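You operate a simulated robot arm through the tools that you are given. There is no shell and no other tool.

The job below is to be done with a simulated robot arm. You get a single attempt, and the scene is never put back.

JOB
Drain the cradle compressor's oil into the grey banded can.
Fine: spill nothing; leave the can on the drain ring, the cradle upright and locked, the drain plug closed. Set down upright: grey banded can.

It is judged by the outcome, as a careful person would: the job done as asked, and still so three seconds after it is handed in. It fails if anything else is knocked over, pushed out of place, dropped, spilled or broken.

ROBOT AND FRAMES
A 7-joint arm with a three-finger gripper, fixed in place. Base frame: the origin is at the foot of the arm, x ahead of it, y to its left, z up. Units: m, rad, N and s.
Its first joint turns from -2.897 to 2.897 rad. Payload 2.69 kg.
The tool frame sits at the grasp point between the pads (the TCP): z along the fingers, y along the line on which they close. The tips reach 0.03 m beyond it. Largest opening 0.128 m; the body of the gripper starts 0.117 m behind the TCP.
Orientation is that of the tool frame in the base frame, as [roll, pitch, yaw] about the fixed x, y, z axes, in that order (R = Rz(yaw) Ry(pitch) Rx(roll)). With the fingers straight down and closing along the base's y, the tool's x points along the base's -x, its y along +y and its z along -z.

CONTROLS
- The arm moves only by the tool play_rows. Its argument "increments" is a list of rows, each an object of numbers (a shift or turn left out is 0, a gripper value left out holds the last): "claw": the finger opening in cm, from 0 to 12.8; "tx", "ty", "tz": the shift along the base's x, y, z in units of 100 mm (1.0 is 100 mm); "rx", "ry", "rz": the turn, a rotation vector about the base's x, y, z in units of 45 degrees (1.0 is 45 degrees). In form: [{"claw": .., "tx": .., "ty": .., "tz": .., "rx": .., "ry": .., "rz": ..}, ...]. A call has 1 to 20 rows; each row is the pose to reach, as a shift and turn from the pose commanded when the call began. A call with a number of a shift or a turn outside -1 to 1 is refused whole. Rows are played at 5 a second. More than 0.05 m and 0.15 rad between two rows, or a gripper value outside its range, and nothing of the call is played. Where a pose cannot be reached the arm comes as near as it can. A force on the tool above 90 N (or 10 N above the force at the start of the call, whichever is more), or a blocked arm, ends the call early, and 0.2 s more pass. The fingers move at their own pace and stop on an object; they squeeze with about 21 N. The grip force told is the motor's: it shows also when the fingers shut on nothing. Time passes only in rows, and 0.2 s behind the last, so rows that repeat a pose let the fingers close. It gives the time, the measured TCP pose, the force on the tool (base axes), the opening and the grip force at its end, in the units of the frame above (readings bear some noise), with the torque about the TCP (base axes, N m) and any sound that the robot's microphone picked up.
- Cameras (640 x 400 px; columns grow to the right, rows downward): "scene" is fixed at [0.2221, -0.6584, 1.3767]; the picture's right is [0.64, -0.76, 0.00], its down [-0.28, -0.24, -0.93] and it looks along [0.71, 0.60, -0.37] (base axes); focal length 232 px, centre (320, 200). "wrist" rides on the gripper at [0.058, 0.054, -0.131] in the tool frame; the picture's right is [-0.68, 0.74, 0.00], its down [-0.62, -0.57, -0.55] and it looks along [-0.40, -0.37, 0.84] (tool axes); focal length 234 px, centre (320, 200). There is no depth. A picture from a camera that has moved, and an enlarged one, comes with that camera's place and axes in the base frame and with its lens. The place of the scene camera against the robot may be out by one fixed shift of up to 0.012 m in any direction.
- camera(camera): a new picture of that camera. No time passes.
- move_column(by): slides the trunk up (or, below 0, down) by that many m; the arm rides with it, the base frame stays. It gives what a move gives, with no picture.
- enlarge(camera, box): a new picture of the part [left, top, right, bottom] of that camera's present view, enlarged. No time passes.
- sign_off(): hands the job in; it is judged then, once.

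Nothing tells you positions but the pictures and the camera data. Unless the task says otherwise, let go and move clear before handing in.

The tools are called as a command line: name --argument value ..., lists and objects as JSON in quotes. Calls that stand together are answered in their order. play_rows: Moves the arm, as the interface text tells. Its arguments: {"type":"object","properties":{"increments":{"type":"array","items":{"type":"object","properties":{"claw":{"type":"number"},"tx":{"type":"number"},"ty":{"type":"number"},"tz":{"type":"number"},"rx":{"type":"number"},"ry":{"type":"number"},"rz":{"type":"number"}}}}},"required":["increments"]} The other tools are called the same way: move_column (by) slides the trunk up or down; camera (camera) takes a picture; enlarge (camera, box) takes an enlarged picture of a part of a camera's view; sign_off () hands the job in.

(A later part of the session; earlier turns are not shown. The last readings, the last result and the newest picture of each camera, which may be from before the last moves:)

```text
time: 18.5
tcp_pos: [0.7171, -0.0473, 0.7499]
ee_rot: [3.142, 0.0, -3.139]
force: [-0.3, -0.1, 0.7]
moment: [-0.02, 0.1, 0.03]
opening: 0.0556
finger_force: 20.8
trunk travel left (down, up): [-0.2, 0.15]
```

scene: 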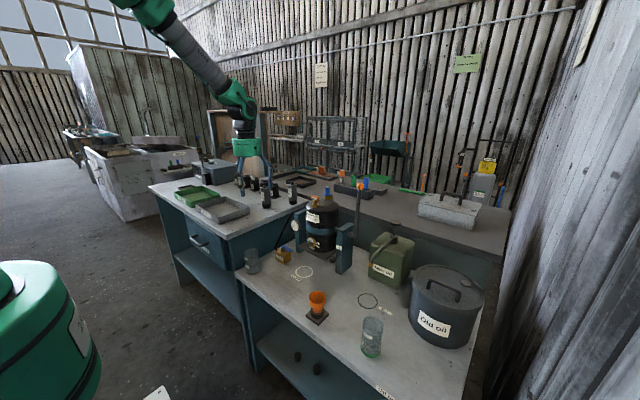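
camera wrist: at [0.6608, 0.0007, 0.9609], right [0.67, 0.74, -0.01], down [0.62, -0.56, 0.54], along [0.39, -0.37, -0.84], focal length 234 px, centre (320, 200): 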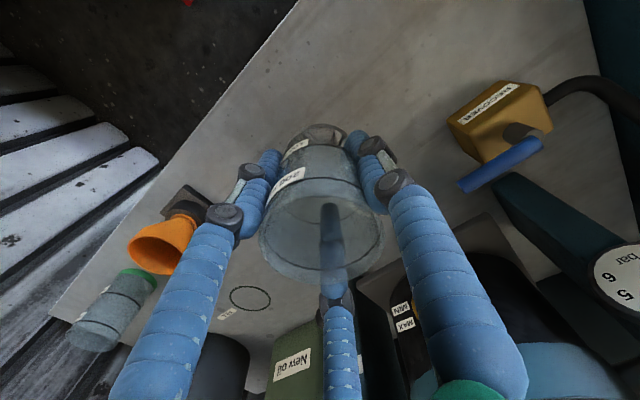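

The force sign flipped, so the can is on the bench. I'll release it gently and rise.

play_rows --increments '[{"claw": 5.8}, {"claw": 6.2}, {"claw": 7.0}, {"claw": 8.0}, {"claw": 8.0}, {"tz": 0.3, "claw": 8.0}, {"tz": 0.7}, {"tz": 1.0}, {"tz": 1.0}]'

camera --camera "wrist"

enlarge --camera "scene" --box '[250, 200, 330, 290]'

```text
time: 20.5
tcp_pos: [0.7171, -0.0484, 0.8495]
ee_rot: [-3.141, 0.001, -3.139]
force: [-0.5, 0.3, 0.8]
moment: [-0.03, -0.05, 0.02]
opening: 0.0799
finger_force: 0.0
trunk travel left (down, up): [-0.2, 0.15]
```

```text
taken
camera wrist: at [0.6589, 0.0042, 0.9817], right [0.67, 0.74, 0.0], down [0.62, -0.56, 0.55], along [0.4, -0.37, -0.84], focal length 234 px, centre (320, 200)
```

wrist: 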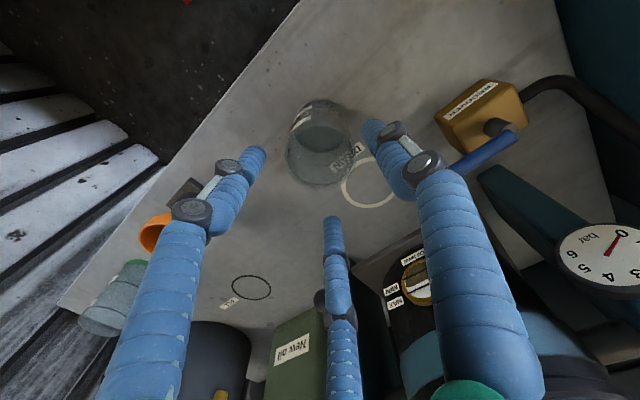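

```text
4.44 times, centred on (290, 245) of scene
camera zoom: at [0.2221, -0.6584, 1.3767], right [0.64, -0.76, 0.0], down [-0.28, -0.24, -0.93], along [0.71, 0.6, -0.37], focal length 1033 px, centre (453, 0)
```

zoom: 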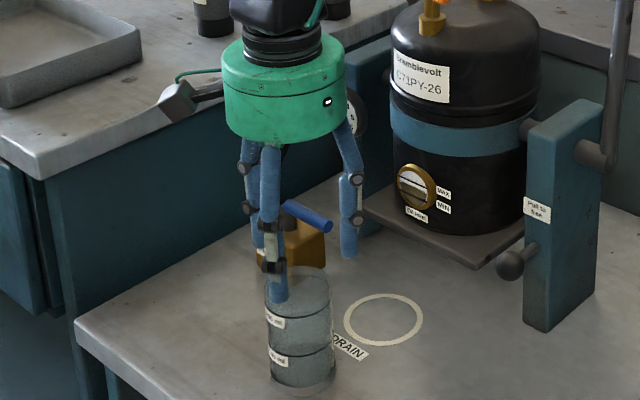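

The can stands at (0.716, -0.048). I'll raise slightly and tilt the hand about 36° so it leans back toward the robot.

play_rows --increments '[{"tz": 0.2, "ry": -0.1}, {"tz": 0.4, "ry": -0.25}, {"tz": 0.5, "ry": -0.4}, {"tz": 0.5, "ry": -0.55}, {"tz": 0.5, "ry": -0.7}, {"tz": 0.5, "ry": -0.8}, {"tz": 0.5, "ry": -0.8}]'

camera --camera "wrist"

enlarge --camera "scene" --box '[220, 170, 340, 290]'

```text
time: 22.1
tcp_pos: [0.7203, -0.0473, 0.9027]
ee_rot: [3.133, 0.586, -3.139]
force: [0.8, 0.7, -0.2]
moment: [-0.03, 0.03, -0.03]
opening: 0.08
finger_force: 0.1
trunk travel left (down, up): [-0.2, 0.15]
```

```text
taken
camera wrist: at [0.5977, 0.0047, 0.9803], right [0.56, 0.74, 0.38], down [0.21, -0.57, 0.79], along [0.8, -0.36, -0.48], focal length 234 px, centre (320, 200)
```

wrist: 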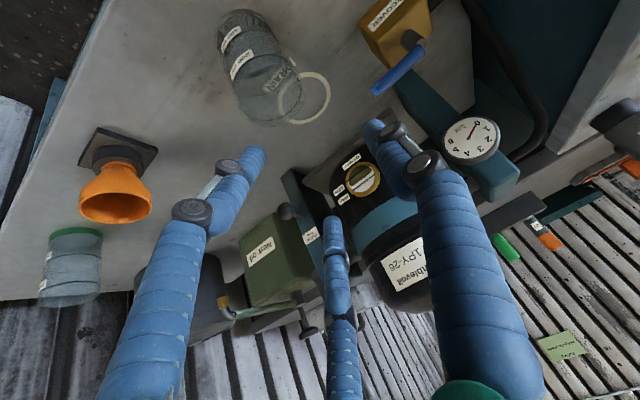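

```text
3.33 times, centred on (280, 230) of scene
camera zoom: at [0.2221, -0.6584, 1.3767], right [0.64, -0.76, 0.0], down [-0.28, -0.24, -0.93], along [0.71, 0.6, -0.37], focal length 775 px, centre (453, 100)
```

zoom: 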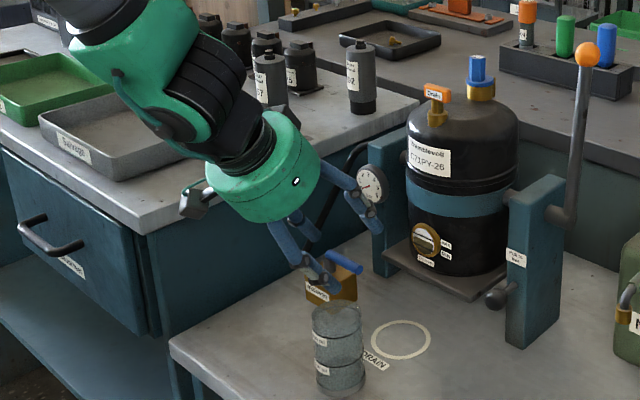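

Tilted view looks good, with the can still at (0.716, -0.049). I'll descend over it with the fingers straddling it in y.

play_rows --increments '[{"tx": -0.02, "tz": -0.3}, {"tx": -0.04, "tz": -0.6}, {"tx": -0.04, "tz": -0.8}, {"tx": -0.04, "tz": -0.8}]'

camera --camera "wrist"

enlarge --camera "scene" --box '[220, 190, 340, 290]'

```text
time: 23.1
tcp_pos: [0.7134, -0.0473, 0.8226]
ee_rot: [-3.138, 0.627, -3.138]
force: [-0.6, 0.1, 0.4]
moment: [-0.03, -0.02, 0.0]
opening: 0.08
finger_force: 0.1
out of reach, approached as far as the arm can: row 1
trunk travel left (down, up): [-0.2, 0.15]
```

```text
taken
camera wrist: at [0.5885, 0.0044, 0.8942], right [0.55, 0.74, 0.4], down [0.18, -0.56, 0.81], along [0.82, -0.37, -0.44], focal length 234 px, centre (320, 200)
```

wrist: 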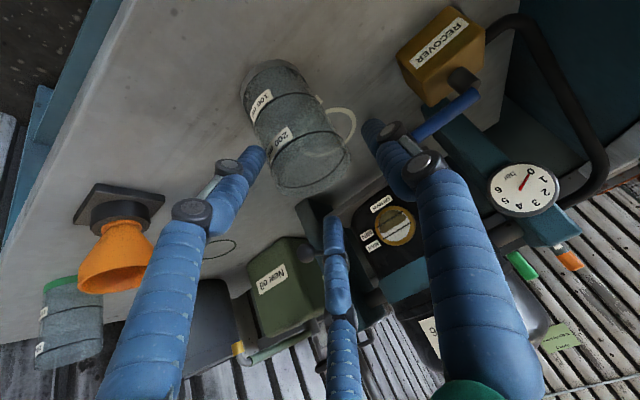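

```text
4.00 times, centred on (280, 240) of scene
camera zoom: at [0.2221, -0.6584, 1.3767], right [0.64, -0.76, 0.0], down [-0.28, -0.24, -0.93], along [0.71, 0.6, -0.37], focal length 930 px, centre (480, 40)
```

zoom: 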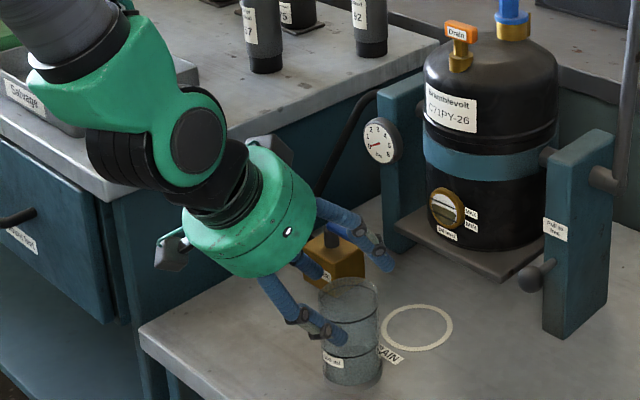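

play_rows --increments '[{"tx": 0.02, "ty": -0.01, "tz": -0.15}, {"tx": 0.02, "ty": -0.01, "tz": -0.3}, {"tx": 0.02, "ty": -0.01, "tz": -0.37}, {"tx": 0.02, "ty": -0.01, "tz": -0.37}]'

camera --camera "wrist"

enlarge --camera "scene" --box '[240, 210, 340, 290]'

```text
time: 24.1
tcp_pos: [0.7163, -0.0484, 0.7842]
ee_rot: [-3.141, 0.626, -3.139]
force: [0.3, -1.1, 0.0]
moment: [-0.01, -0.02, -0.04]
opening: 0.0808
finger_force: 0.8
trunk travel left (down, up): [-0.2, 0.15]
```

```text
taken
camera wrist: at [0.5918, 0.0038, 0.8562], right [0.54, 0.74, 0.4], down [0.18, -0.57, 0.81], along [0.82, -0.37, -0.44], focal length 234 px, centre (320, 200)
```

wrist: 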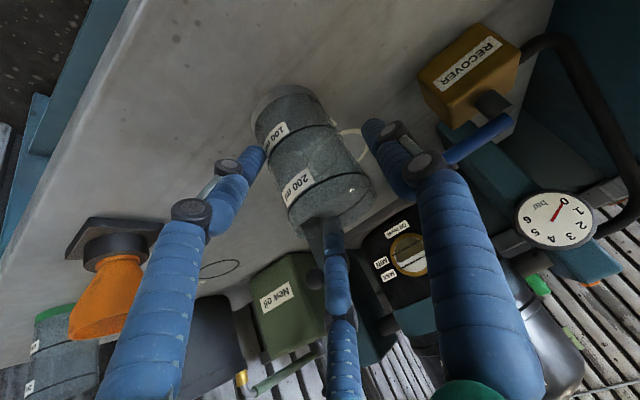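

```text
5.00 times, centred on (290, 250) of scene
camera zoom: at [0.2221, -0.6584, 1.3767], right [0.64, -0.76, 0.0], down [-0.28, -0.24, -0.93], along [0.71, 0.6, -0.37], focal length 1162 px, centre (470, -50)
```

zoom: 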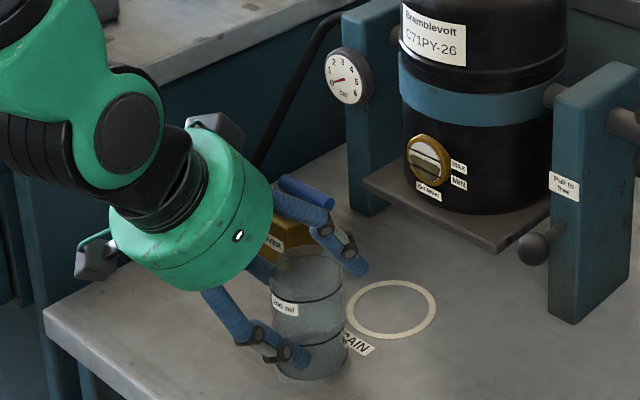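

play_rows --increments '[{"claw": 7.0}, {"claw": 6.0}, {"claw": 5.0}, {"claw": 4.5}, {"claw": 4.5}]'

camera --camera "wrist"

enlarge --camera "scene" --box '[240, 210, 340, 290]'

```text
time: 25.3
tcp_pos: [0.7152, -0.0487, 0.7838]
ee_rot: [-3.141, 0.629, -3.139]
force: [0.4, 0.9, 4.4]
moment: [0.2, 0.13, 0.01]
opening: 0.0683
finger_force: 20.8
trunk travel left (down, up): [-0.2, 0.15]
```

```text
taken
camera wrist: at [0.5915, 0.0039, 0.8563], right [0.54, 0.74, 0.4], down [0.18, -0.57, 0.81], along [0.82, -0.37, -0.44], focal length 234 px, centre (320, 200)
```

wrist: 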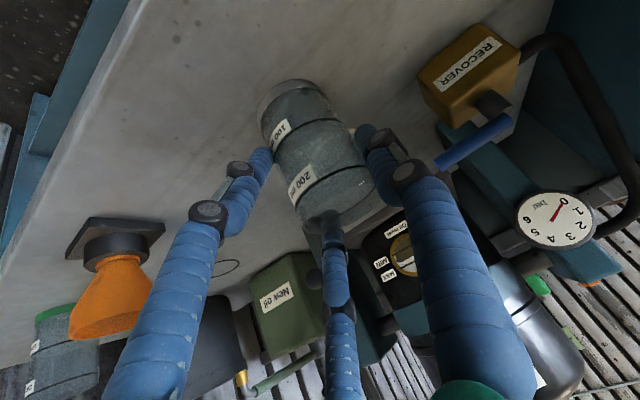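

```text
5.00 times, centred on (290, 250) of scene
camera zoom: at [0.2221, -0.6584, 1.3767], right [0.64, -0.76, 0.0], down [-0.28, -0.24, -0.93], along [0.71, 0.6, -0.37], focal length 1162 px, centre (470, -50)
```

zoom: 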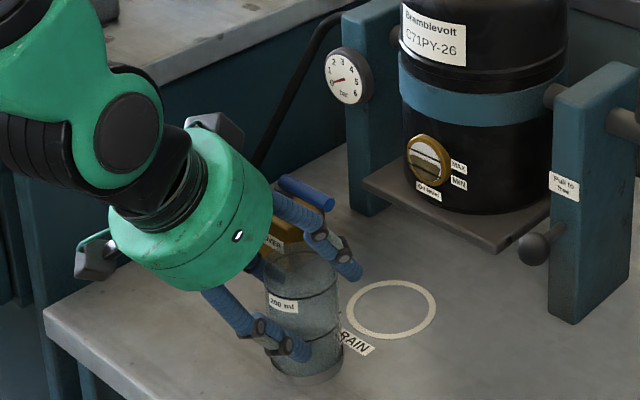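

The fingers stopped at 6.8 cm instead of 5.6 cm, so the third finger is physical and a steep tilt doesn't suit this hand. I'll release, rise, and plan a grasp with about 15° of tilt and the hand yawed -30° so no finger points at the cradle.

play_rows --increments '[{"claw": 7.0}, {"claw": 7.4}, {"claw": 8.0}, {"claw": 9.0}, {"claw": 9.0}]'

camera --camera "wrist"

enlarge --camera "scene" --box '[240, 210, 340, 290]'

```text
time: 26.5
tcp_pos: [0.7163, -0.0477, 0.7833]
ee_rot: [-3.139, 0.628, -3.138]
force: [-0.6, -0.1, 0.2]
moment: [0.01, 0.04, 0.04]
opening: 0.0901
finger_force: 0.0
trunk travel left (down, up): [-0.2, 0.15]
```

```text
taken
camera wrist: at [0.5916, 0.0038, 0.856], right [0.54, 0.74, 0.4], down [0.18, -0.57, 0.81], along [0.82, -0.37, -0.44], focal length 234 px, centre (320, 200)
```

wrist: 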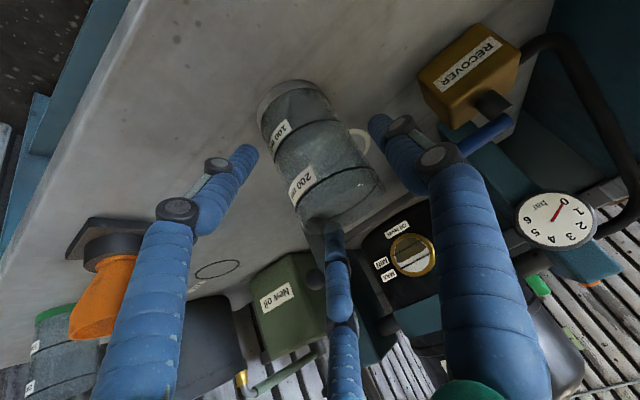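

```text
5.00 times, centred on (290, 250) of scene
camera zoom: at [0.2221, -0.6584, 1.3767], right [0.64, -0.76, 0.0], down [-0.28, -0.24, -0.93], along [0.71, 0.6, -0.37], focal length 1162 px, centre (470, -50)
```

zoom: 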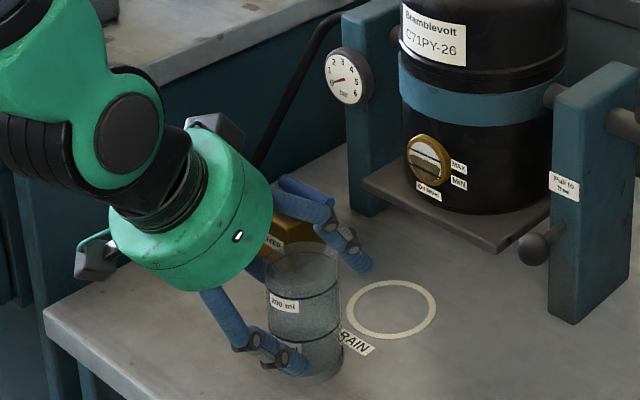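

The can is still upright, shifted a few mm. I'll open fully, then raise straight up clear of it and straighten the hand.

play_rows --increments '[{"claw": 11.0}, {"claw": 12.5}, {"claw": 12.5}, {"tz": 0.3}, {"tz": 0.6}, {"tz": 0.9}, {"tz": 1.0}]'

play_rows --increments '[{"ry": 0.15}, {"ry": 0.3}, {"ry": 0.45}, {"ry": 0.6}, {"ry": 0.75}, {"ry": 0.8}, {"ry": 0.8}]'

play_rows --increments '[{"rz": -0.15}, {"rz": -0.3}, {"rz": -0.45}, {"rz": -0.6}, {"rz": -0.667}, {"rz": -0.667}]'

camera --camera "wrist"

enlarge --camera "scene" --box '[220, 170, 340, 290]'

```text
time: 28.1
tcp_pos: [0.7134, -0.0483, 0.8845]
ee_rot: [-3.139, 0.629, -3.138]
force: [-0.3, 0.4, 0.2]
moment: [0.0, 0.0, -0.01]
opening: 0.125
finger_force: 0.1
trunk travel left (down, up): [-0.2, 0.15]
```

```text
time: 29.9
tcp_pos: [0.7207, -0.018, 0.8825]
ee_rot: [3.034, 0.009, 3.068]
force: [0.0, -1.0, -0.4]
moment: [-0.06, 0.13, 0.02]
opening: 0.1252
finger_force: 0.1
out of reach, approached as far as the arm can: row 3, 4, 5, 6
trunk travel left (down, up): [-0.2, 0.15]
stopped in row 7: the arm was blocked; the commanded pose is now the measured one
```

```text
time: 31.3
tcp_pos: [0.7205, -0.0195, 0.8828]
ee_rot: [3.032, 0.008, 2.54]
force: [0.5, 0.6, -0.4]
moment: [0.0, 0.04, 0.02]
opening: 0.1253
finger_force: 0.2
trunk travel left (down, up): [-0.2, 0.15]
```

```text
taken
camera wrist: at [0.6938, 0.0455, 1.0194], right [0.97, 0.22, 0.09], down [0.15, -0.86, 0.49], along [0.18, -0.46, -0.87], focal length 234 px, centre (320, 200)
```

wrist: 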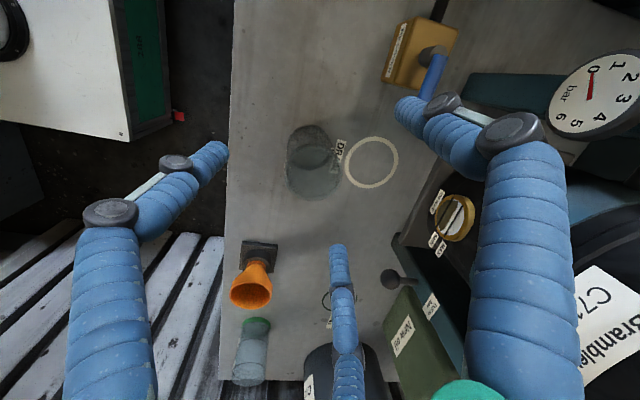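

```text
3.33 times, centred on (280, 230) of scene
camera zoom: at [0.2221, -0.6584, 1.3767], right [0.64, -0.76, 0.0], down [-0.28, -0.24, -0.93], along [0.71, 0.6, -0.37], focal length 775 px, centre (453, 100)
```

zoom: 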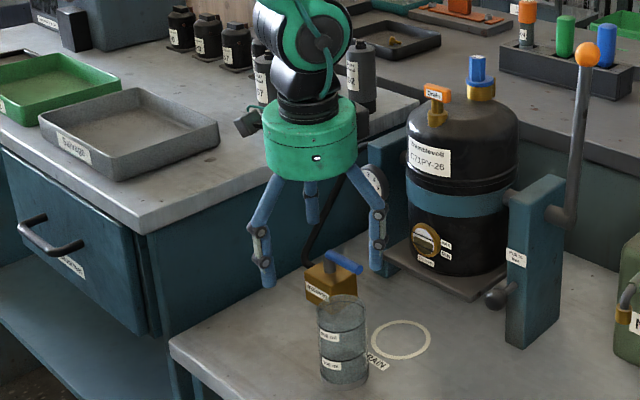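

The can is fine. The arm had trouble mid-rotation and ended slightly rolled, so I'll look at the whole arm posture before continuing.

camera --camera "scene"

play_rows --increments '[{"rx": -0.05, "ry": -0.12}, {"rx": -0.11, "ry": -0.25}, {"rx": -0.11, "ry": -0.25}]'

camera --camera "scene"

```text
taken
```

scene: 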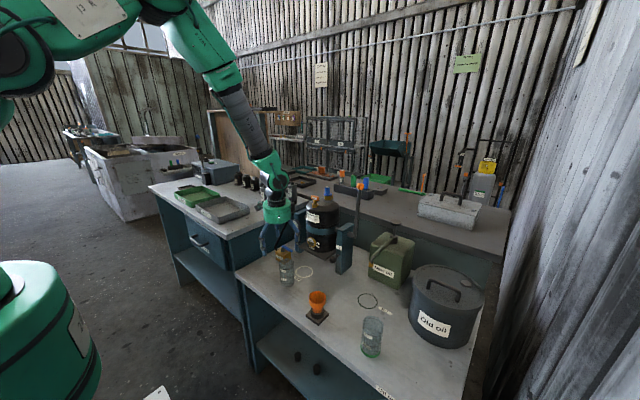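

```text
time: 32.1
tcp_pos: [0.7198, -0.0183, 0.8836]
ee_rot: [2.993, 0.221, 2.538]
force: [-1.2, -0.2, -0.5]
moment: [0.01, -0.04, 0.0]
opening: 0.1252
finger_force: 0.0
trunk travel left (down, up): [-0.2, 0.15]
```

```text
taken
```

scene: 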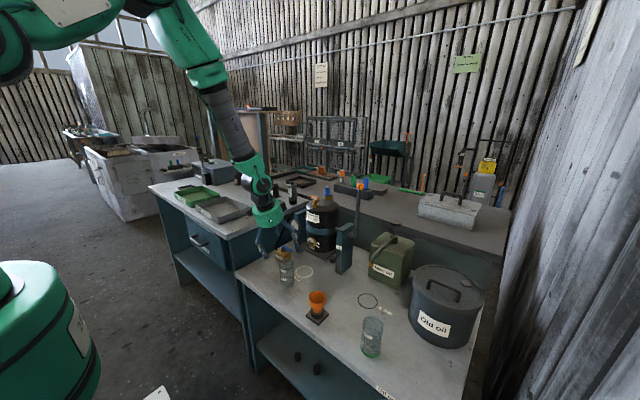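

Now the hand is tilted about 15° with fingers at roughly 57°, 177° and 297°. I'll ease the tilt to about 12° and re-measure the can.

play_rows --increments '[{"ry": 0.06, "ty": -0.12, "claw": 10.0}, {"ry": 0.06, "ty": -0.25, "claw": 10.0}, {"ry": 0.06, "ty": -0.25}]'

camera --camera "wrist"

enlarge --camera "wrist" --box '[240, 80, 400, 200]'

```text
time: 32.9
tcp_pos: [0.7212, -0.045, 0.8838]
ee_rot: [3.022, 0.183, 2.543]
force: [-0.9, 0.3, 0.3]
moment: [0.01, -0.02, 0.02]
opening: 0.1
finger_force: 0.1
trunk travel left (down, up): [-0.2, 0.15]
```

```text
taken
camera wrist: at [0.6735, 0.0318, 1.0091], right [0.95, 0.24, 0.21], down [0.08, -0.81, 0.58], along [0.31, -0.53, -0.79], focal length 234 px, centre (320, 200)
```

wrist: 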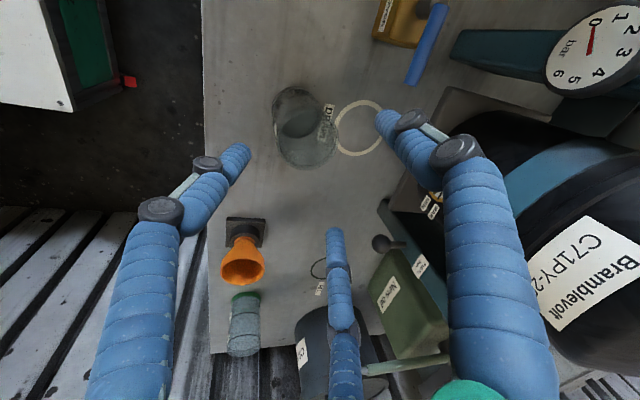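

```text
3.33 times, centred on (320, 140) of wrist
camera zoom: at [0.6735, 0.0318, 1.0091], right [0.95, 0.24, 0.21], down [0.08, -0.81, 0.58], along [0.31, -0.53, -0.79], focal length 781 px, centre (320, 400)
```

zoom: 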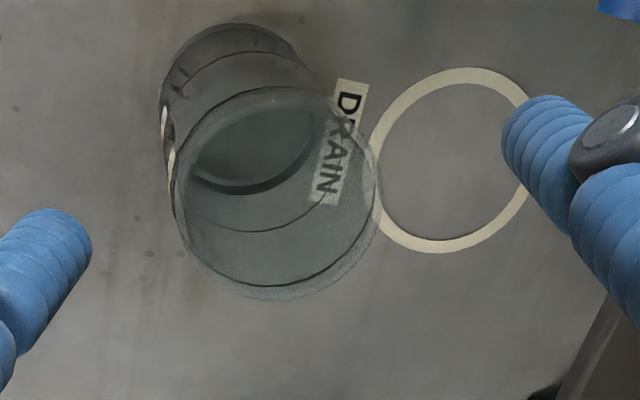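

The can is at (0.7275, -0.042), and the ring is reconfirmed at (0.820, -0.047). I'll align and descend around the can.

play_rows --increments '[{"tx": 0.04, "ty": 0.02, "tz": -0.3}, {"tx": 0.065, "ty": 0.03, "tz": -0.6}, {"tx": 0.065, "ty": 0.03, "tz": -0.85}, {"tx": 0.065, "ty": 0.03, "tz": -0.85}]'

camera --camera "wrist"

enlarge --camera "scene" --box '[240, 200, 340, 290]'

```text
time: 33.9
tcp_pos: [0.7305, -0.0426, 0.8009]
ee_rot: [3.021, 0.182, 2.543]
force: [0.1, 0.5, -0.1]
moment: [0.0, -0.02, 0.03]
opening: 0.0998
finger_force: 0.1
trunk travel left (down, up): [-0.2, 0.15]
```

```text
taken
camera wrist: at [0.6837, 0.0337, 0.9256], right [0.95, 0.24, 0.21], down [0.08, -0.81, 0.58], along [0.31, -0.53, -0.79], focal length 234 px, centre (320, 200)
```

wrist: 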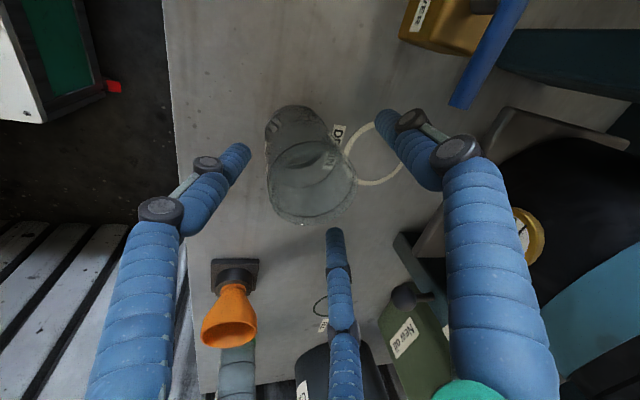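

```text
4.44 times, centred on (290, 245) of scene
camera zoom: at [0.2221, -0.6584, 1.3767], right [0.64, -0.76, 0.0], down [-0.28, -0.24, -0.93], along [0.71, 0.6, -0.37], focal length 1033 px, centre (453, 0)
```

zoom: 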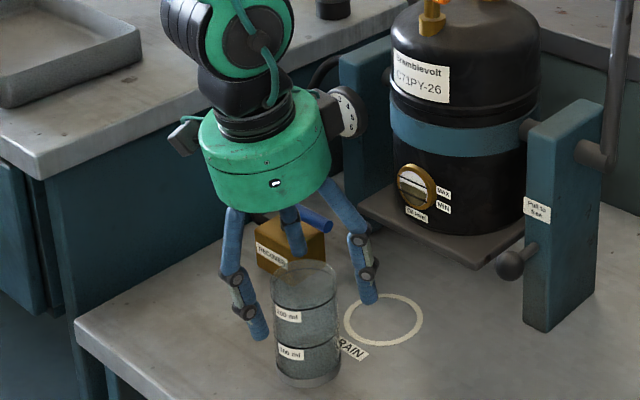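

play_rows --increments '[{"tx": -0.05, "ty": 0.03, "tz": -0.1}, {"tx": -0.05, "ty": 0.03, "tz": -0.25}, {"tx": -0.05, "ty": 0.03, "tz": -0.39}, {"tx": -0.05, "ty": 0.03, "tz": -0.39}]'

play_rows --increments '[{"claw": 8.0}, {"claw": 7.0}, {"claw": 6.3}, {"claw": 5.8}, {"claw": 5.2}, {"claw": 5.2}]'

camera --camera "wrist"

enlarge --camera "scene" --box '[240, 200, 340, 290]'

```text
time: 34.9
tcp_pos: [0.7222, -0.0374, 0.7587]
ee_rot: [3.021, 0.182, 2.546]
force: [0.3, 0.5, 0.2]
moment: [0.0, 0.05, -0.02]
opening: 0.0999
finger_force: 0.1
trunk travel left (down, up): [-0.2, 0.15]
```

```text
time: 36.3
tcp_pos: [0.7222, -0.0379, 0.7593]
ee_rot: [3.019, 0.18, 2.544]
force: [-3.6, 0.1, 6.7]
moment: [-0.07, 0.36, -0.01]
opening: 0.0616
finger_force: 21.3
trunk travel left (down, up): [-0.2, 0.15]
```

```text
taken
camera wrist: at [0.6751, 0.0381, 0.8843], right [0.95, 0.24, 0.21], down [0.08, -0.81, 0.58], along [0.31, -0.53, -0.79], focal length 234 px, centre (320, 200)
```

wrist: 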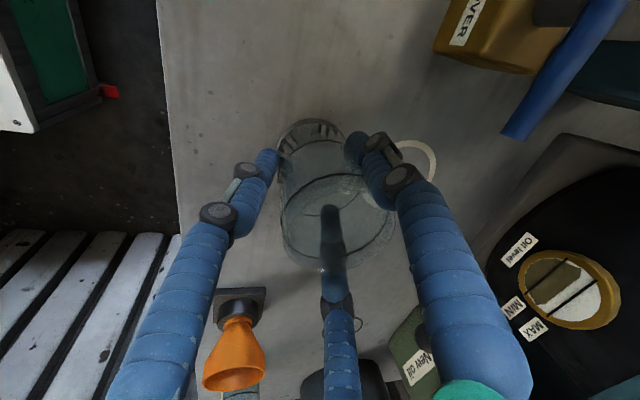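

```text
4.44 times, centred on (290, 245) of scene
camera zoom: at [0.2221, -0.6584, 1.3767], right [0.64, -0.76, 0.0], down [-0.28, -0.24, -0.93], along [0.71, 0.6, -0.37], focal length 1033 px, centre (453, 0)
```

zoom: 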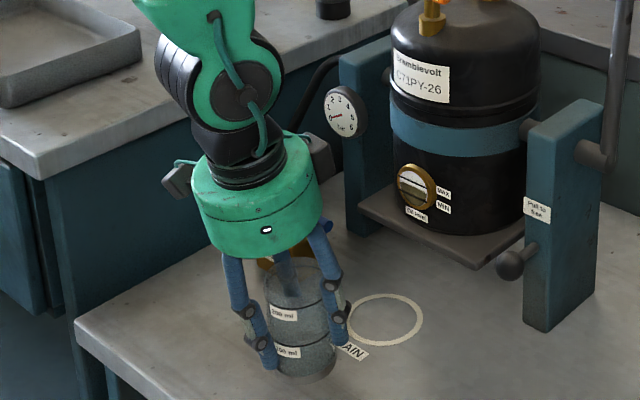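

Gripped. I'll lift a few centimetres and check the hold.

play_rows --increments '[{"tz": 0.05}, {"tz": 0.15}, {"tz": 0.3}, {"tz": 0.4}, {"tz": 0.4}]'

camera --camera "wrist"

enlarge --camera "scene" --box '[240, 200, 340, 290]'

```text
time: 37.5
tcp_pos: [0.7221, -0.0368, 0.7998]
ee_rot: [3.023, 0.18, 2.543]
force: [-1.1, 0.0, -1.2]
moment: [0.0, -0.01, -0.01]
opening: 0.0595
finger_force: 21.5
trunk travel left (down, up): [-0.2, 0.15]
```

```text
taken
camera wrist: at [0.6745, 0.0393, 0.9244], right [0.95, 0.24, 0.21], down [0.08, -0.81, 0.58], along [0.31, -0.53, -0.79], focal length 234 px, centre (320, 200)
```

wrist: 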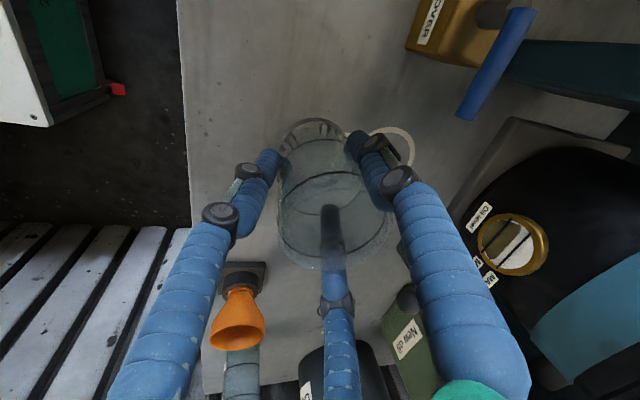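

```text
4.44 times, centred on (290, 245) of scene
camera zoom: at [0.2221, -0.6584, 1.3767], right [0.64, -0.76, 0.0], down [-0.28, -0.24, -0.93], along [0.71, 0.6, -0.37], focal length 1033 px, centre (453, 0)
```

zoom: 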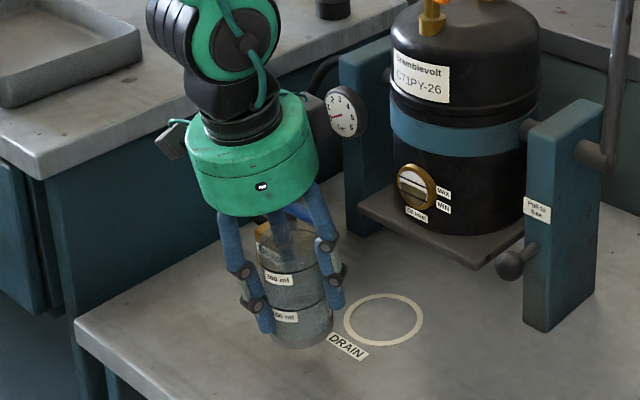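

enlarge --camera "wrist" --box '[255, 100, 425, 280]'

enlarge --camera "scene" --box '[265, 235, 325, 285]'

```text
2.22 times, centred on (340, 190) of wrist
camera zoom: at [0.6745, 0.0393, 0.9244], right [0.95, 0.24, 0.21], down [0.08, -0.81, 0.58], along [0.31, -0.53, -0.79], focal length 520 px, centre (276, 222)
```

zoom: 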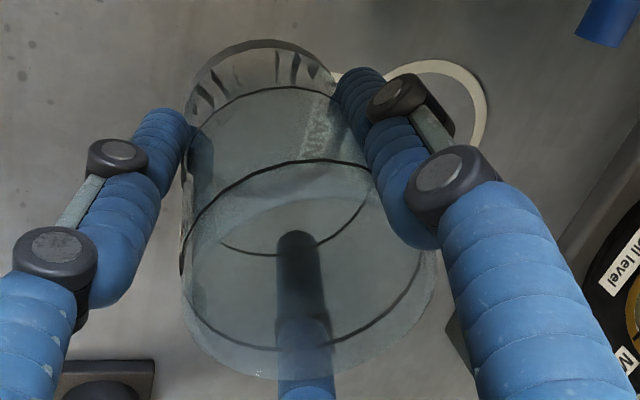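

```text
8.00 times, centred on (295, 260) of scene
camera zoom: at [0.2221, -0.6584, 1.3767], right [0.64, -0.76, 0.0], down [-0.28, -0.24, -0.93], along [0.71, 0.6, -0.37], focal length 1859 px, centre (520, -280)
```

zoom: 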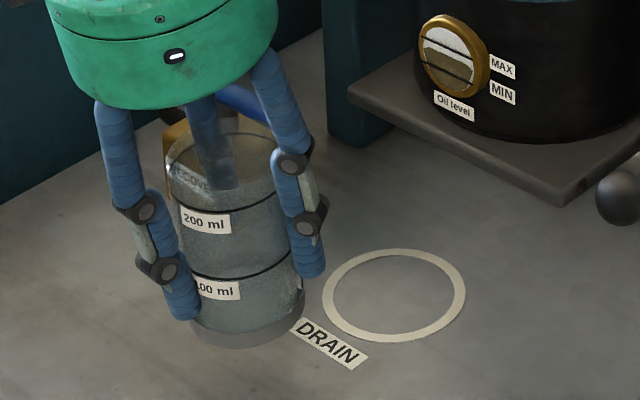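

The can hangs almost upright in the grip, about 4° off. I'll carry it slowly over the ring, watching the force.

play_rows --increments '[{"tx": 0.15, "ty": -0.03}, {"tx": 0.35, "ty": -0.06}, {"tx": 0.55, "ty": -0.1}, {"tx": 0.7, "ty": -0.12}, {"tx": 0.7, "ty": -0.12}]'

enlarge --camera "scene" --box '[260, 190, 350, 285]'

camera --camera "wrist"

```text
time: 38.7
tcp_pos: [0.7903, -0.0514, 0.7994]
ee_rot: [3.021, 0.179, 2.543]
force: [0.0, -0.1, -1.4]
moment: [0.01, 0.0, 0.01]
opening: 0.0593
finger_force: 21.5
trunk travel left (down, up): [-0.2, 0.15]
```

```text
4.21 times, centred on (305, 238) of scene
camera zoom: at [0.2221, -0.6584, 1.3767], right [0.64, -0.76, 0.0], down [-0.28, -0.24, -0.93], along [0.71, 0.6, -0.37], focal length 979 px, centre (383, 42)
```

zoom: 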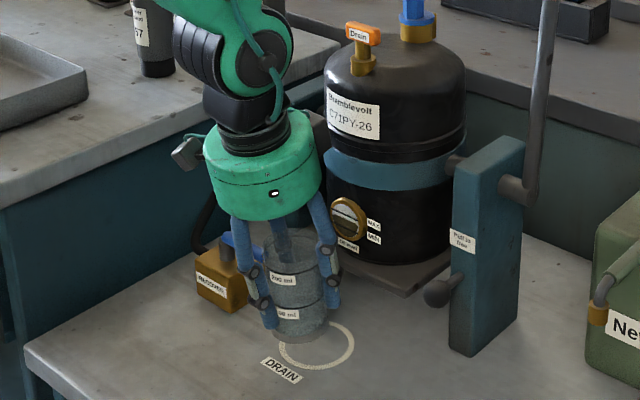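

```text
taken
camera wrist: at [0.7439, 0.0243, 0.9235], right [0.95, 0.24, 0.21], down [0.08, -0.81, 0.58], along [0.31, -0.53, -0.79], focal length 234 px, centre (320, 200)
```

wrist: 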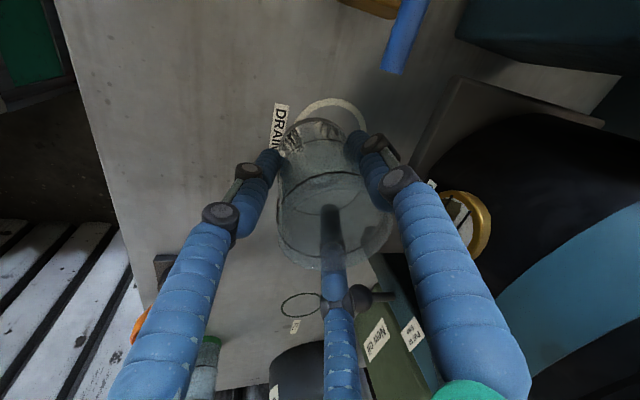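

play_rows --increments '[{"tx": 0.1, "ty": 0.01}, {"tx": 0.2, "ty": 0.02}, {"tx": 0.26, "ty": 0.02}, {"tx": 0.26, "ty": 0.02}]'

enlarge --camera "scene" --box '[270, 200, 345, 285]'

camera --camera "wrist"

```text
time: 39.7
tcp_pos: [0.8183, -0.0485, 0.7978]
ee_rot: [3.022, 0.182, 2.543]
force: [-0.2, 0.6, -1.2]
moment: [-0.01, 0.02, 0.01]
opening: 0.0594
finger_force: 21.3
trunk travel left (down, up): [-0.2, 0.15]
```

```text
4.71 times, centred on (308, 242) of scene
camera zoom: at [0.2221, -0.6584, 1.3767], right [0.64, -0.76, 0.0], down [-0.28, -0.24, -0.93], along [0.71, 0.6, -0.37], focal length 1094 px, centre (379, 0)
```

zoom: 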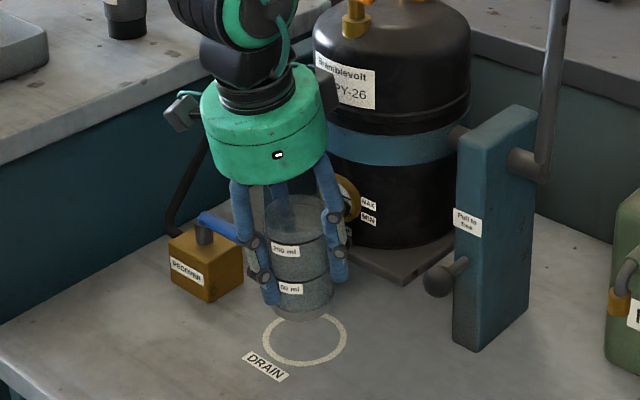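

```text
taken
camera wrist: at [0.7704, 0.0277, 0.9234], right [0.95, 0.24, 0.21], down [0.08, -0.81, 0.58], along [0.31, -0.53, -0.79], focal length 234 px, centre (320, 200)
```

wrist: 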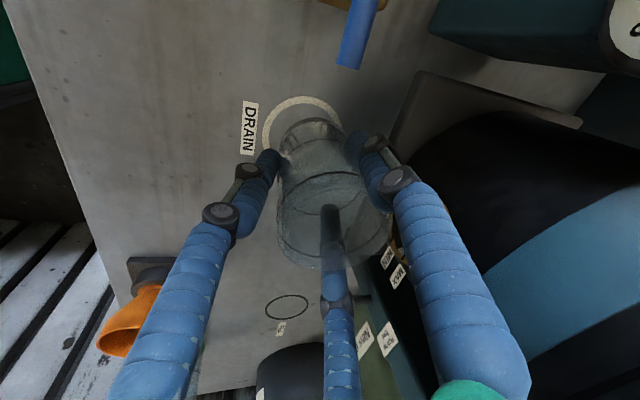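

Positioned right over the ring. I'll lower it carefully until it touches.

play_rows --increments '[{"tz": -0.12}, {"tz": -0.24}, {"tz": -0.32}, {"tz": -0.35}, {"tz": -0.35}]'

play_rows --increments '[{"tz": -0.02}, {"tz": -0.035}, {"tz": -0.035}]'

enlarge --camera "scene" --box '[270, 200, 345, 285]'

enlarge --camera "wrist" --box '[220, 80, 400, 280]'

```text
time: 40.9
tcp_pos: [0.8177, -0.0488, 0.7627]
ee_rot: [3.021, 0.182, 2.542]
force: [-0.3, -0.1, -1.4]
moment: [-0.02, -0.01, -0.02]
opening: 0.0592
finger_force: 21.4
trunk travel left (down, up): [-0.2, 0.15]
```

```text
time: 41.7
tcp_pos: [0.8184, -0.0494, 0.7617]
ee_rot: [3.018, 0.181, 2.542]
force: [-1.3, -2.0, 6.1]
moment: [-0.09, 0.25, 0.0]
opening: 0.059
finger_force: 20.5
trunk travel left (down, up): [-0.2, 0.15]
```

```text
4.71 times, centred on (308, 242) of scene
camera zoom: at [0.2221, -0.6584, 1.3767], right [0.64, -0.76, 0.0], down [-0.28, -0.24, -0.93], along [0.71, 0.6, -0.37], focal length 1094 px, centre (379, 0)
```

zoom: 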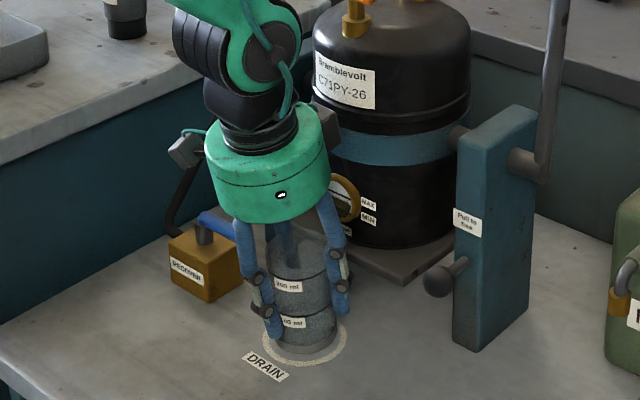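

```text
2.00 times, centred on (310, 180) of wrist
camera zoom: at [0.7716, 0.0269, 0.886], right [0.95, 0.24, 0.21], down [0.08, -0.81, 0.58], along [0.31, -0.53, -0.79], focal length 468 px, centre (340, 240)
```

zoom: 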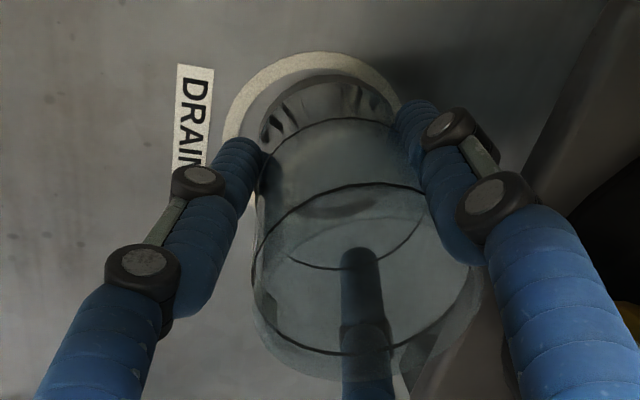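

Touchdown is within the ring but about 5 mm toward the cradle. I'll lift slightly, shift back 5 mm and set it down again.

play_rows --increments '[{"tz": 0.03}, {"tz": 0.05}, {"tz": 0.05, "tx": -0.03}, {"tz": 0.05, "tx": -0.05, "ty": 0.01}, {"tz": 0.03, "tx": -0.05, "ty": 0.01}, {"tz": 0.01, "tx": -0.05, "ty": 0.01}, {"tz": 0.0, "tx": -0.05, "ty": 0.01}, {"tz": 0.0, "tx": -0.05, "ty": 0.01}]'

enlarge --camera "wrist" --box '[220, 80, 400, 280]'

enlarge --camera "scene" --box '[285, 245, 325, 285]'

```text
time: 43.5
tcp_pos: [0.814, -0.047, 0.761]
ee_rot: [3.018, 0.182, 2.543]
force: [1.2, -0.9, 2.9]
moment: [-0.05, 0.05, 0.01]
opening: 0.0586
finger_force: 20.9
trunk travel left (down, up): [-0.2, 0.15]
```

```text
2.00 times, centred on (310, 180) of wrist
camera zoom: at [0.7663, 0.0291, 0.8862], right [0.95, 0.24, 0.21], down [0.08, -0.81, 0.58], along [0.31, -0.53, -0.79], focal length 468 px, centre (340, 240)
```

zoom: 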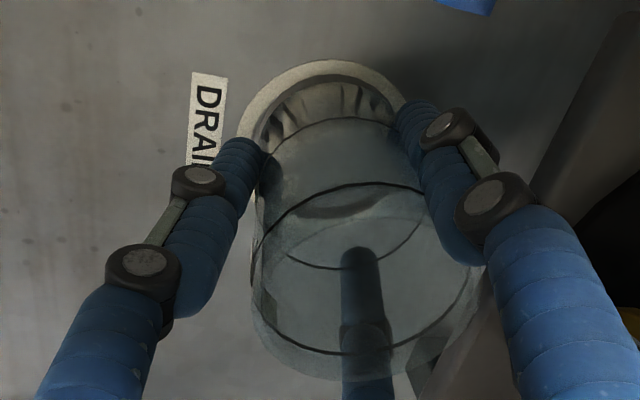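

```text
10.00 times, centred on (305, 265) of scene
camera zoom: at [0.2221, -0.6584, 1.3767], right [0.64, -0.76, 0.0], down [-0.28, -0.24, -0.93], along [0.71, 0.6, -0.37], focal length 2324 px, centre (470, -450)
```

zoom: 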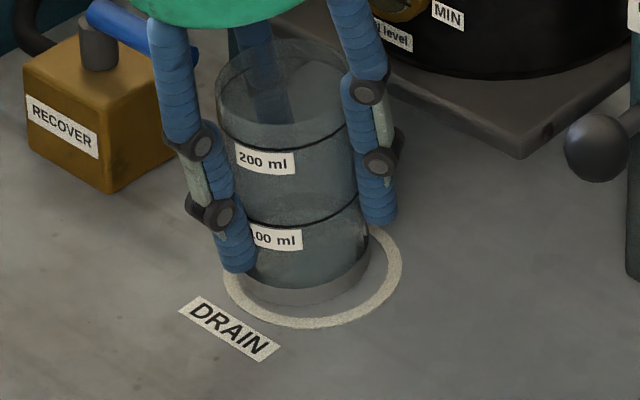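

Good. I'll release gently.

play_rows --increments '[{"claw": 6.0}, {"claw": 6.3}, {"claw": 6.6}, {"claw": 7.2}, {"claw": 8.0}, {"claw": 8.8}, {"claw": 8.8}]'

enlarge --camera "wrist" --box '[220, 80, 400, 280]'

enlarge --camera "scene" --box '[285, 245, 325, 285]'

```text
time: 45.1
tcp_pos: [0.8136, -0.0475, 0.7605]
ee_rot: [3.022, 0.181, 2.543]
force: [0.6, 0.7, -0.2]
moment: [0.01, 0.01, 0.0]
opening: 0.0879
finger_force: 0.0
trunk travel left (down, up): [-0.2, 0.15]
```

```text
2.00 times, centred on (310, 180) of wrist
camera zoom: at [0.7659, 0.0291, 0.8857], right [0.95, 0.24, 0.21], down [0.08, -0.81, 0.58], along [0.31, -0.53, -0.79], focal length 468 px, centre (340, 240)
```

zoom: 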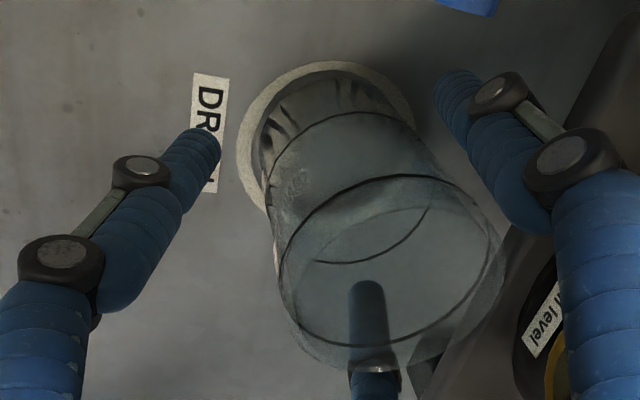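

```text
10.00 times, centred on (305, 265) of scene
camera zoom: at [0.2221, -0.6584, 1.3767], right [0.64, -0.76, 0.0], down [-0.28, -0.24, -0.93], along [0.71, 0.6, -0.37], focal length 2324 px, centre (470, -450)
```

zoom: 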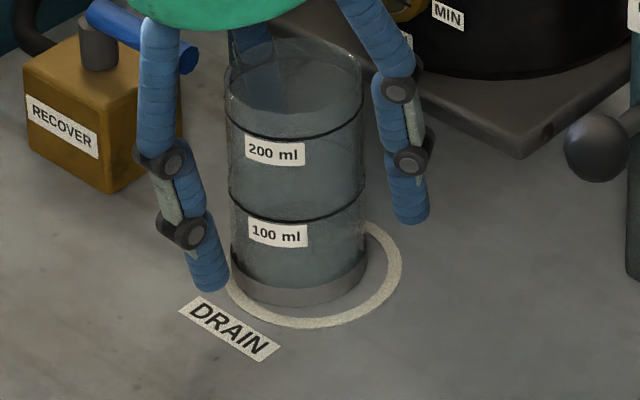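

The can stands upright inside the ring. I'll retreat along the tool axis and re-measure.

play_rows --increments '[{"tx": -0.05, "tz": 0.24, "claw": 9.2}, {"tx": -0.1, "tz": 0.48}, {"tx": -0.16, "tz": 0.74}, {"tx": -0.21, "tz": 1.0}, {"tx": -0.21, "tz": 1.0}]'

camera --camera "wrist"

enlarge --camera "wrist" --box '[240, 80, 400, 200]'

enlarge --camera "scene" --box '[285, 245, 325, 285]'

```text
time: 46.3
tcp_pos: [0.7884, -0.0468, 0.8609]
ee_rot: [3.023, 0.181, 2.543]
force: [-0.9, 0.0, 0.6]
moment: [0.02, -0.02, 0.01]
opening: 0.0922
finger_force: 0.0
trunk travel left (down, up): [-0.2, 0.15]
```

```text
taken
camera wrist: at [0.7427, 0.03, 0.986], right [0.95, 0.24, 0.21], down [0.08, -0.81, 0.58], along [0.31, -0.53, -0.79], focal length 234 px, centre (320, 200)
```

wrist: 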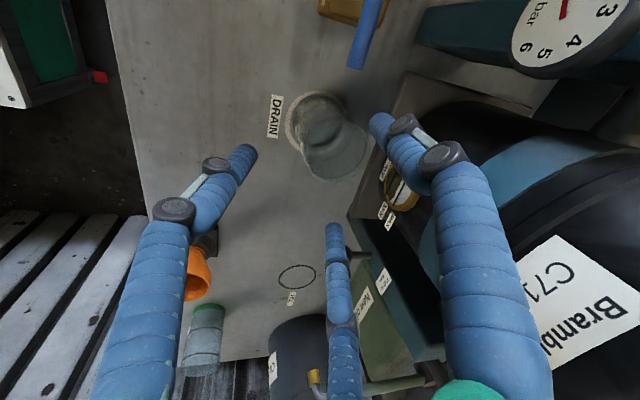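

```text
3.33 times, centred on (320, 140) of wrist
camera zoom: at [0.7427, 0.03, 0.986], right [0.95, 0.24, 0.21], down [0.08, -0.81, 0.58], along [0.31, -0.53, -0.79], focal length 781 px, centre (320, 400)
```

zoom: 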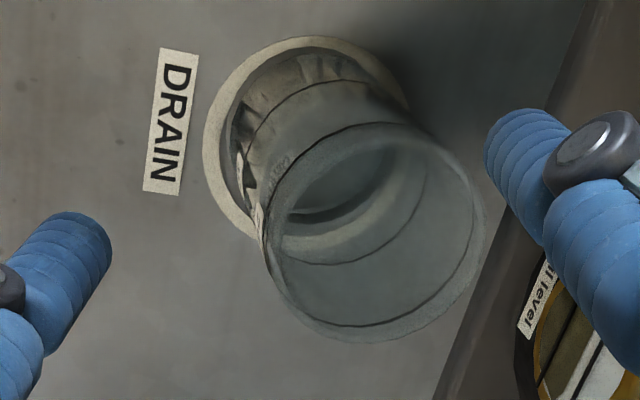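

```text
10.00 times, centred on (305, 265) of scene
camera zoom: at [0.2221, -0.6584, 1.3767], right [0.64, -0.76, 0.0], down [-0.28, -0.24, -0.93], along [0.71, 0.6, -0.37], focal length 2324 px, centre (470, -450)
```

zoom: 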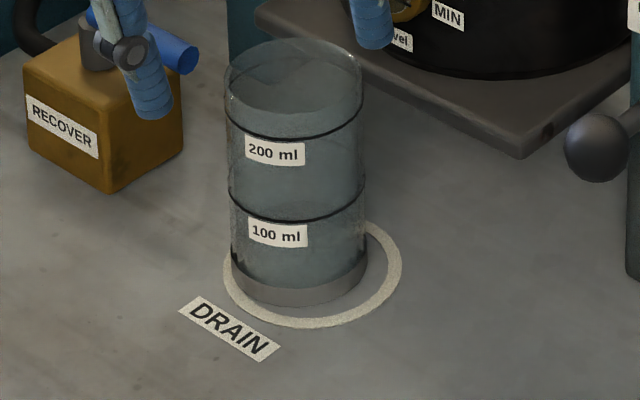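

enlarge --camera "wrist" --box '[280, 85, 360, 135]'

enlarge --camera "scene" --box '[290, 262, 318, 282]'

```text
8.00 times, centred on (320, 110) of wrist
camera zoom: at [0.7427, 0.03, 0.986], right [0.95, 0.24, 0.21], down [0.08, -0.81, 0.58], along [0.31, -0.53, -0.79], focal length 1873 px, centre (320, 920)
```

zoom: 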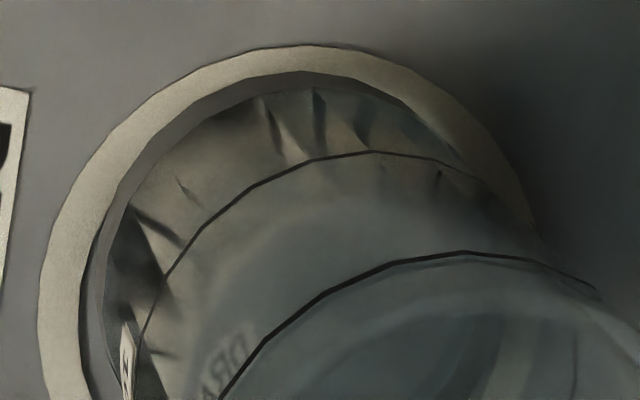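

```text
16.00 times, centred on (304, 272) of scene
camera zoom: at [0.2221, -0.6584, 1.3767], right [0.64, -0.76, 0.0], down [-0.28, -0.24, -0.93], along [0.71, 0.6, -0.37], focal length 3719 px, centre (576, -952)
```

zoom: 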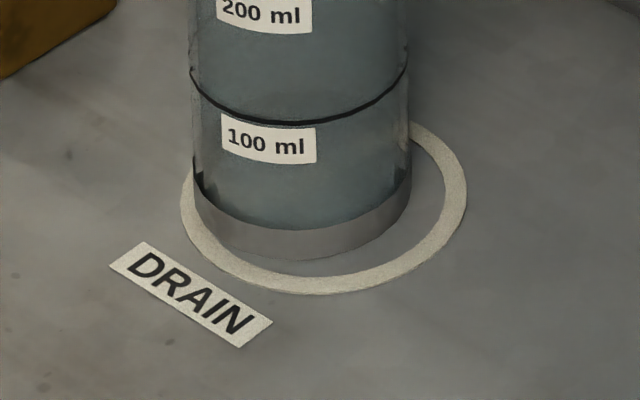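

The can sits about 6–7 mm off the ring centre toward +y. I'll go back down around it, close lightly, slide it 6.5 mm toward -y and release evenly.

play_rows --increments '[{"tx": 0.05, "ty": 0.06, "tz": -0.24, "claw": 9.2}, {"tx": 0.1, "ty": 0.06, "tz": -0.48}, {"tx": 0.16, "ty": 0.06, "tz": -0.74}, {"tx": 0.21, "ty": 0.06, "tz": -1.0}, {"tx": 0.21, "ty": 0.06, "tz": -1.0}]'

play_rows --increments '[{"claw": 8.0}, {"claw": 7.0}, {"claw": 6.6}, {"claw": 6.4}, {"claw": 6.2}, {"claw": 6.2}]'

enlarge --camera "wrist" --box '[220, 80, 400, 280]'

enlarge --camera "scene" --box '[285, 245, 325, 285]'

```text
time: 47.5
tcp_pos: [0.8141, -0.0401, 0.7593]
ee_rot: [3.022, 0.18, 2.541]
force: [0.5, 1.0, -1.2]
moment: [-0.01, 0.0, -0.04]
opening: 0.0921
finger_force: 0.1
trunk travel left (down, up): [-0.2, 0.15]
```

```text
time: 48.9
tcp_pos: [0.8147, -0.0407, 0.7593]
ee_rot: [3.02, 0.183, 2.542]
force: [0.6, -0.4, 0.6]
moment: [-0.04, -0.01, -0.01]
opening: 0.0624
finger_force: 0.2
trunk travel left (down, up): [-0.2, 0.15]
```

```text
2.00 times, centred on (310, 180) of wrist
camera zoom: at [0.7668, 0.0354, 0.8844], right [0.95, 0.24, 0.21], down [0.08, -0.81, 0.58], along [0.31, -0.53, -0.79], focal length 468 px, centre (340, 240)
```

zoom: 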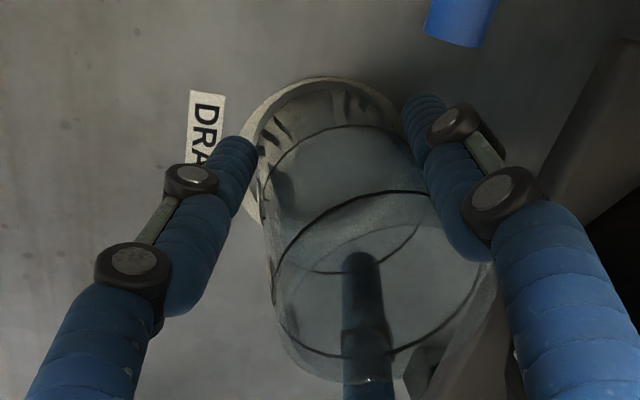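

```text
10.00 times, centred on (305, 265) of scene
camera zoom: at [0.2221, -0.6584, 1.3767], right [0.64, -0.76, 0.0], down [-0.28, -0.24, -0.93], along [0.71, 0.6, -0.37], focal length 2324 px, centre (470, -450)
```

zoom: 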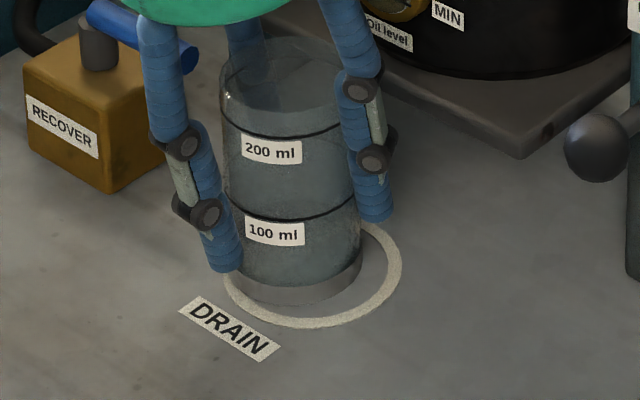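

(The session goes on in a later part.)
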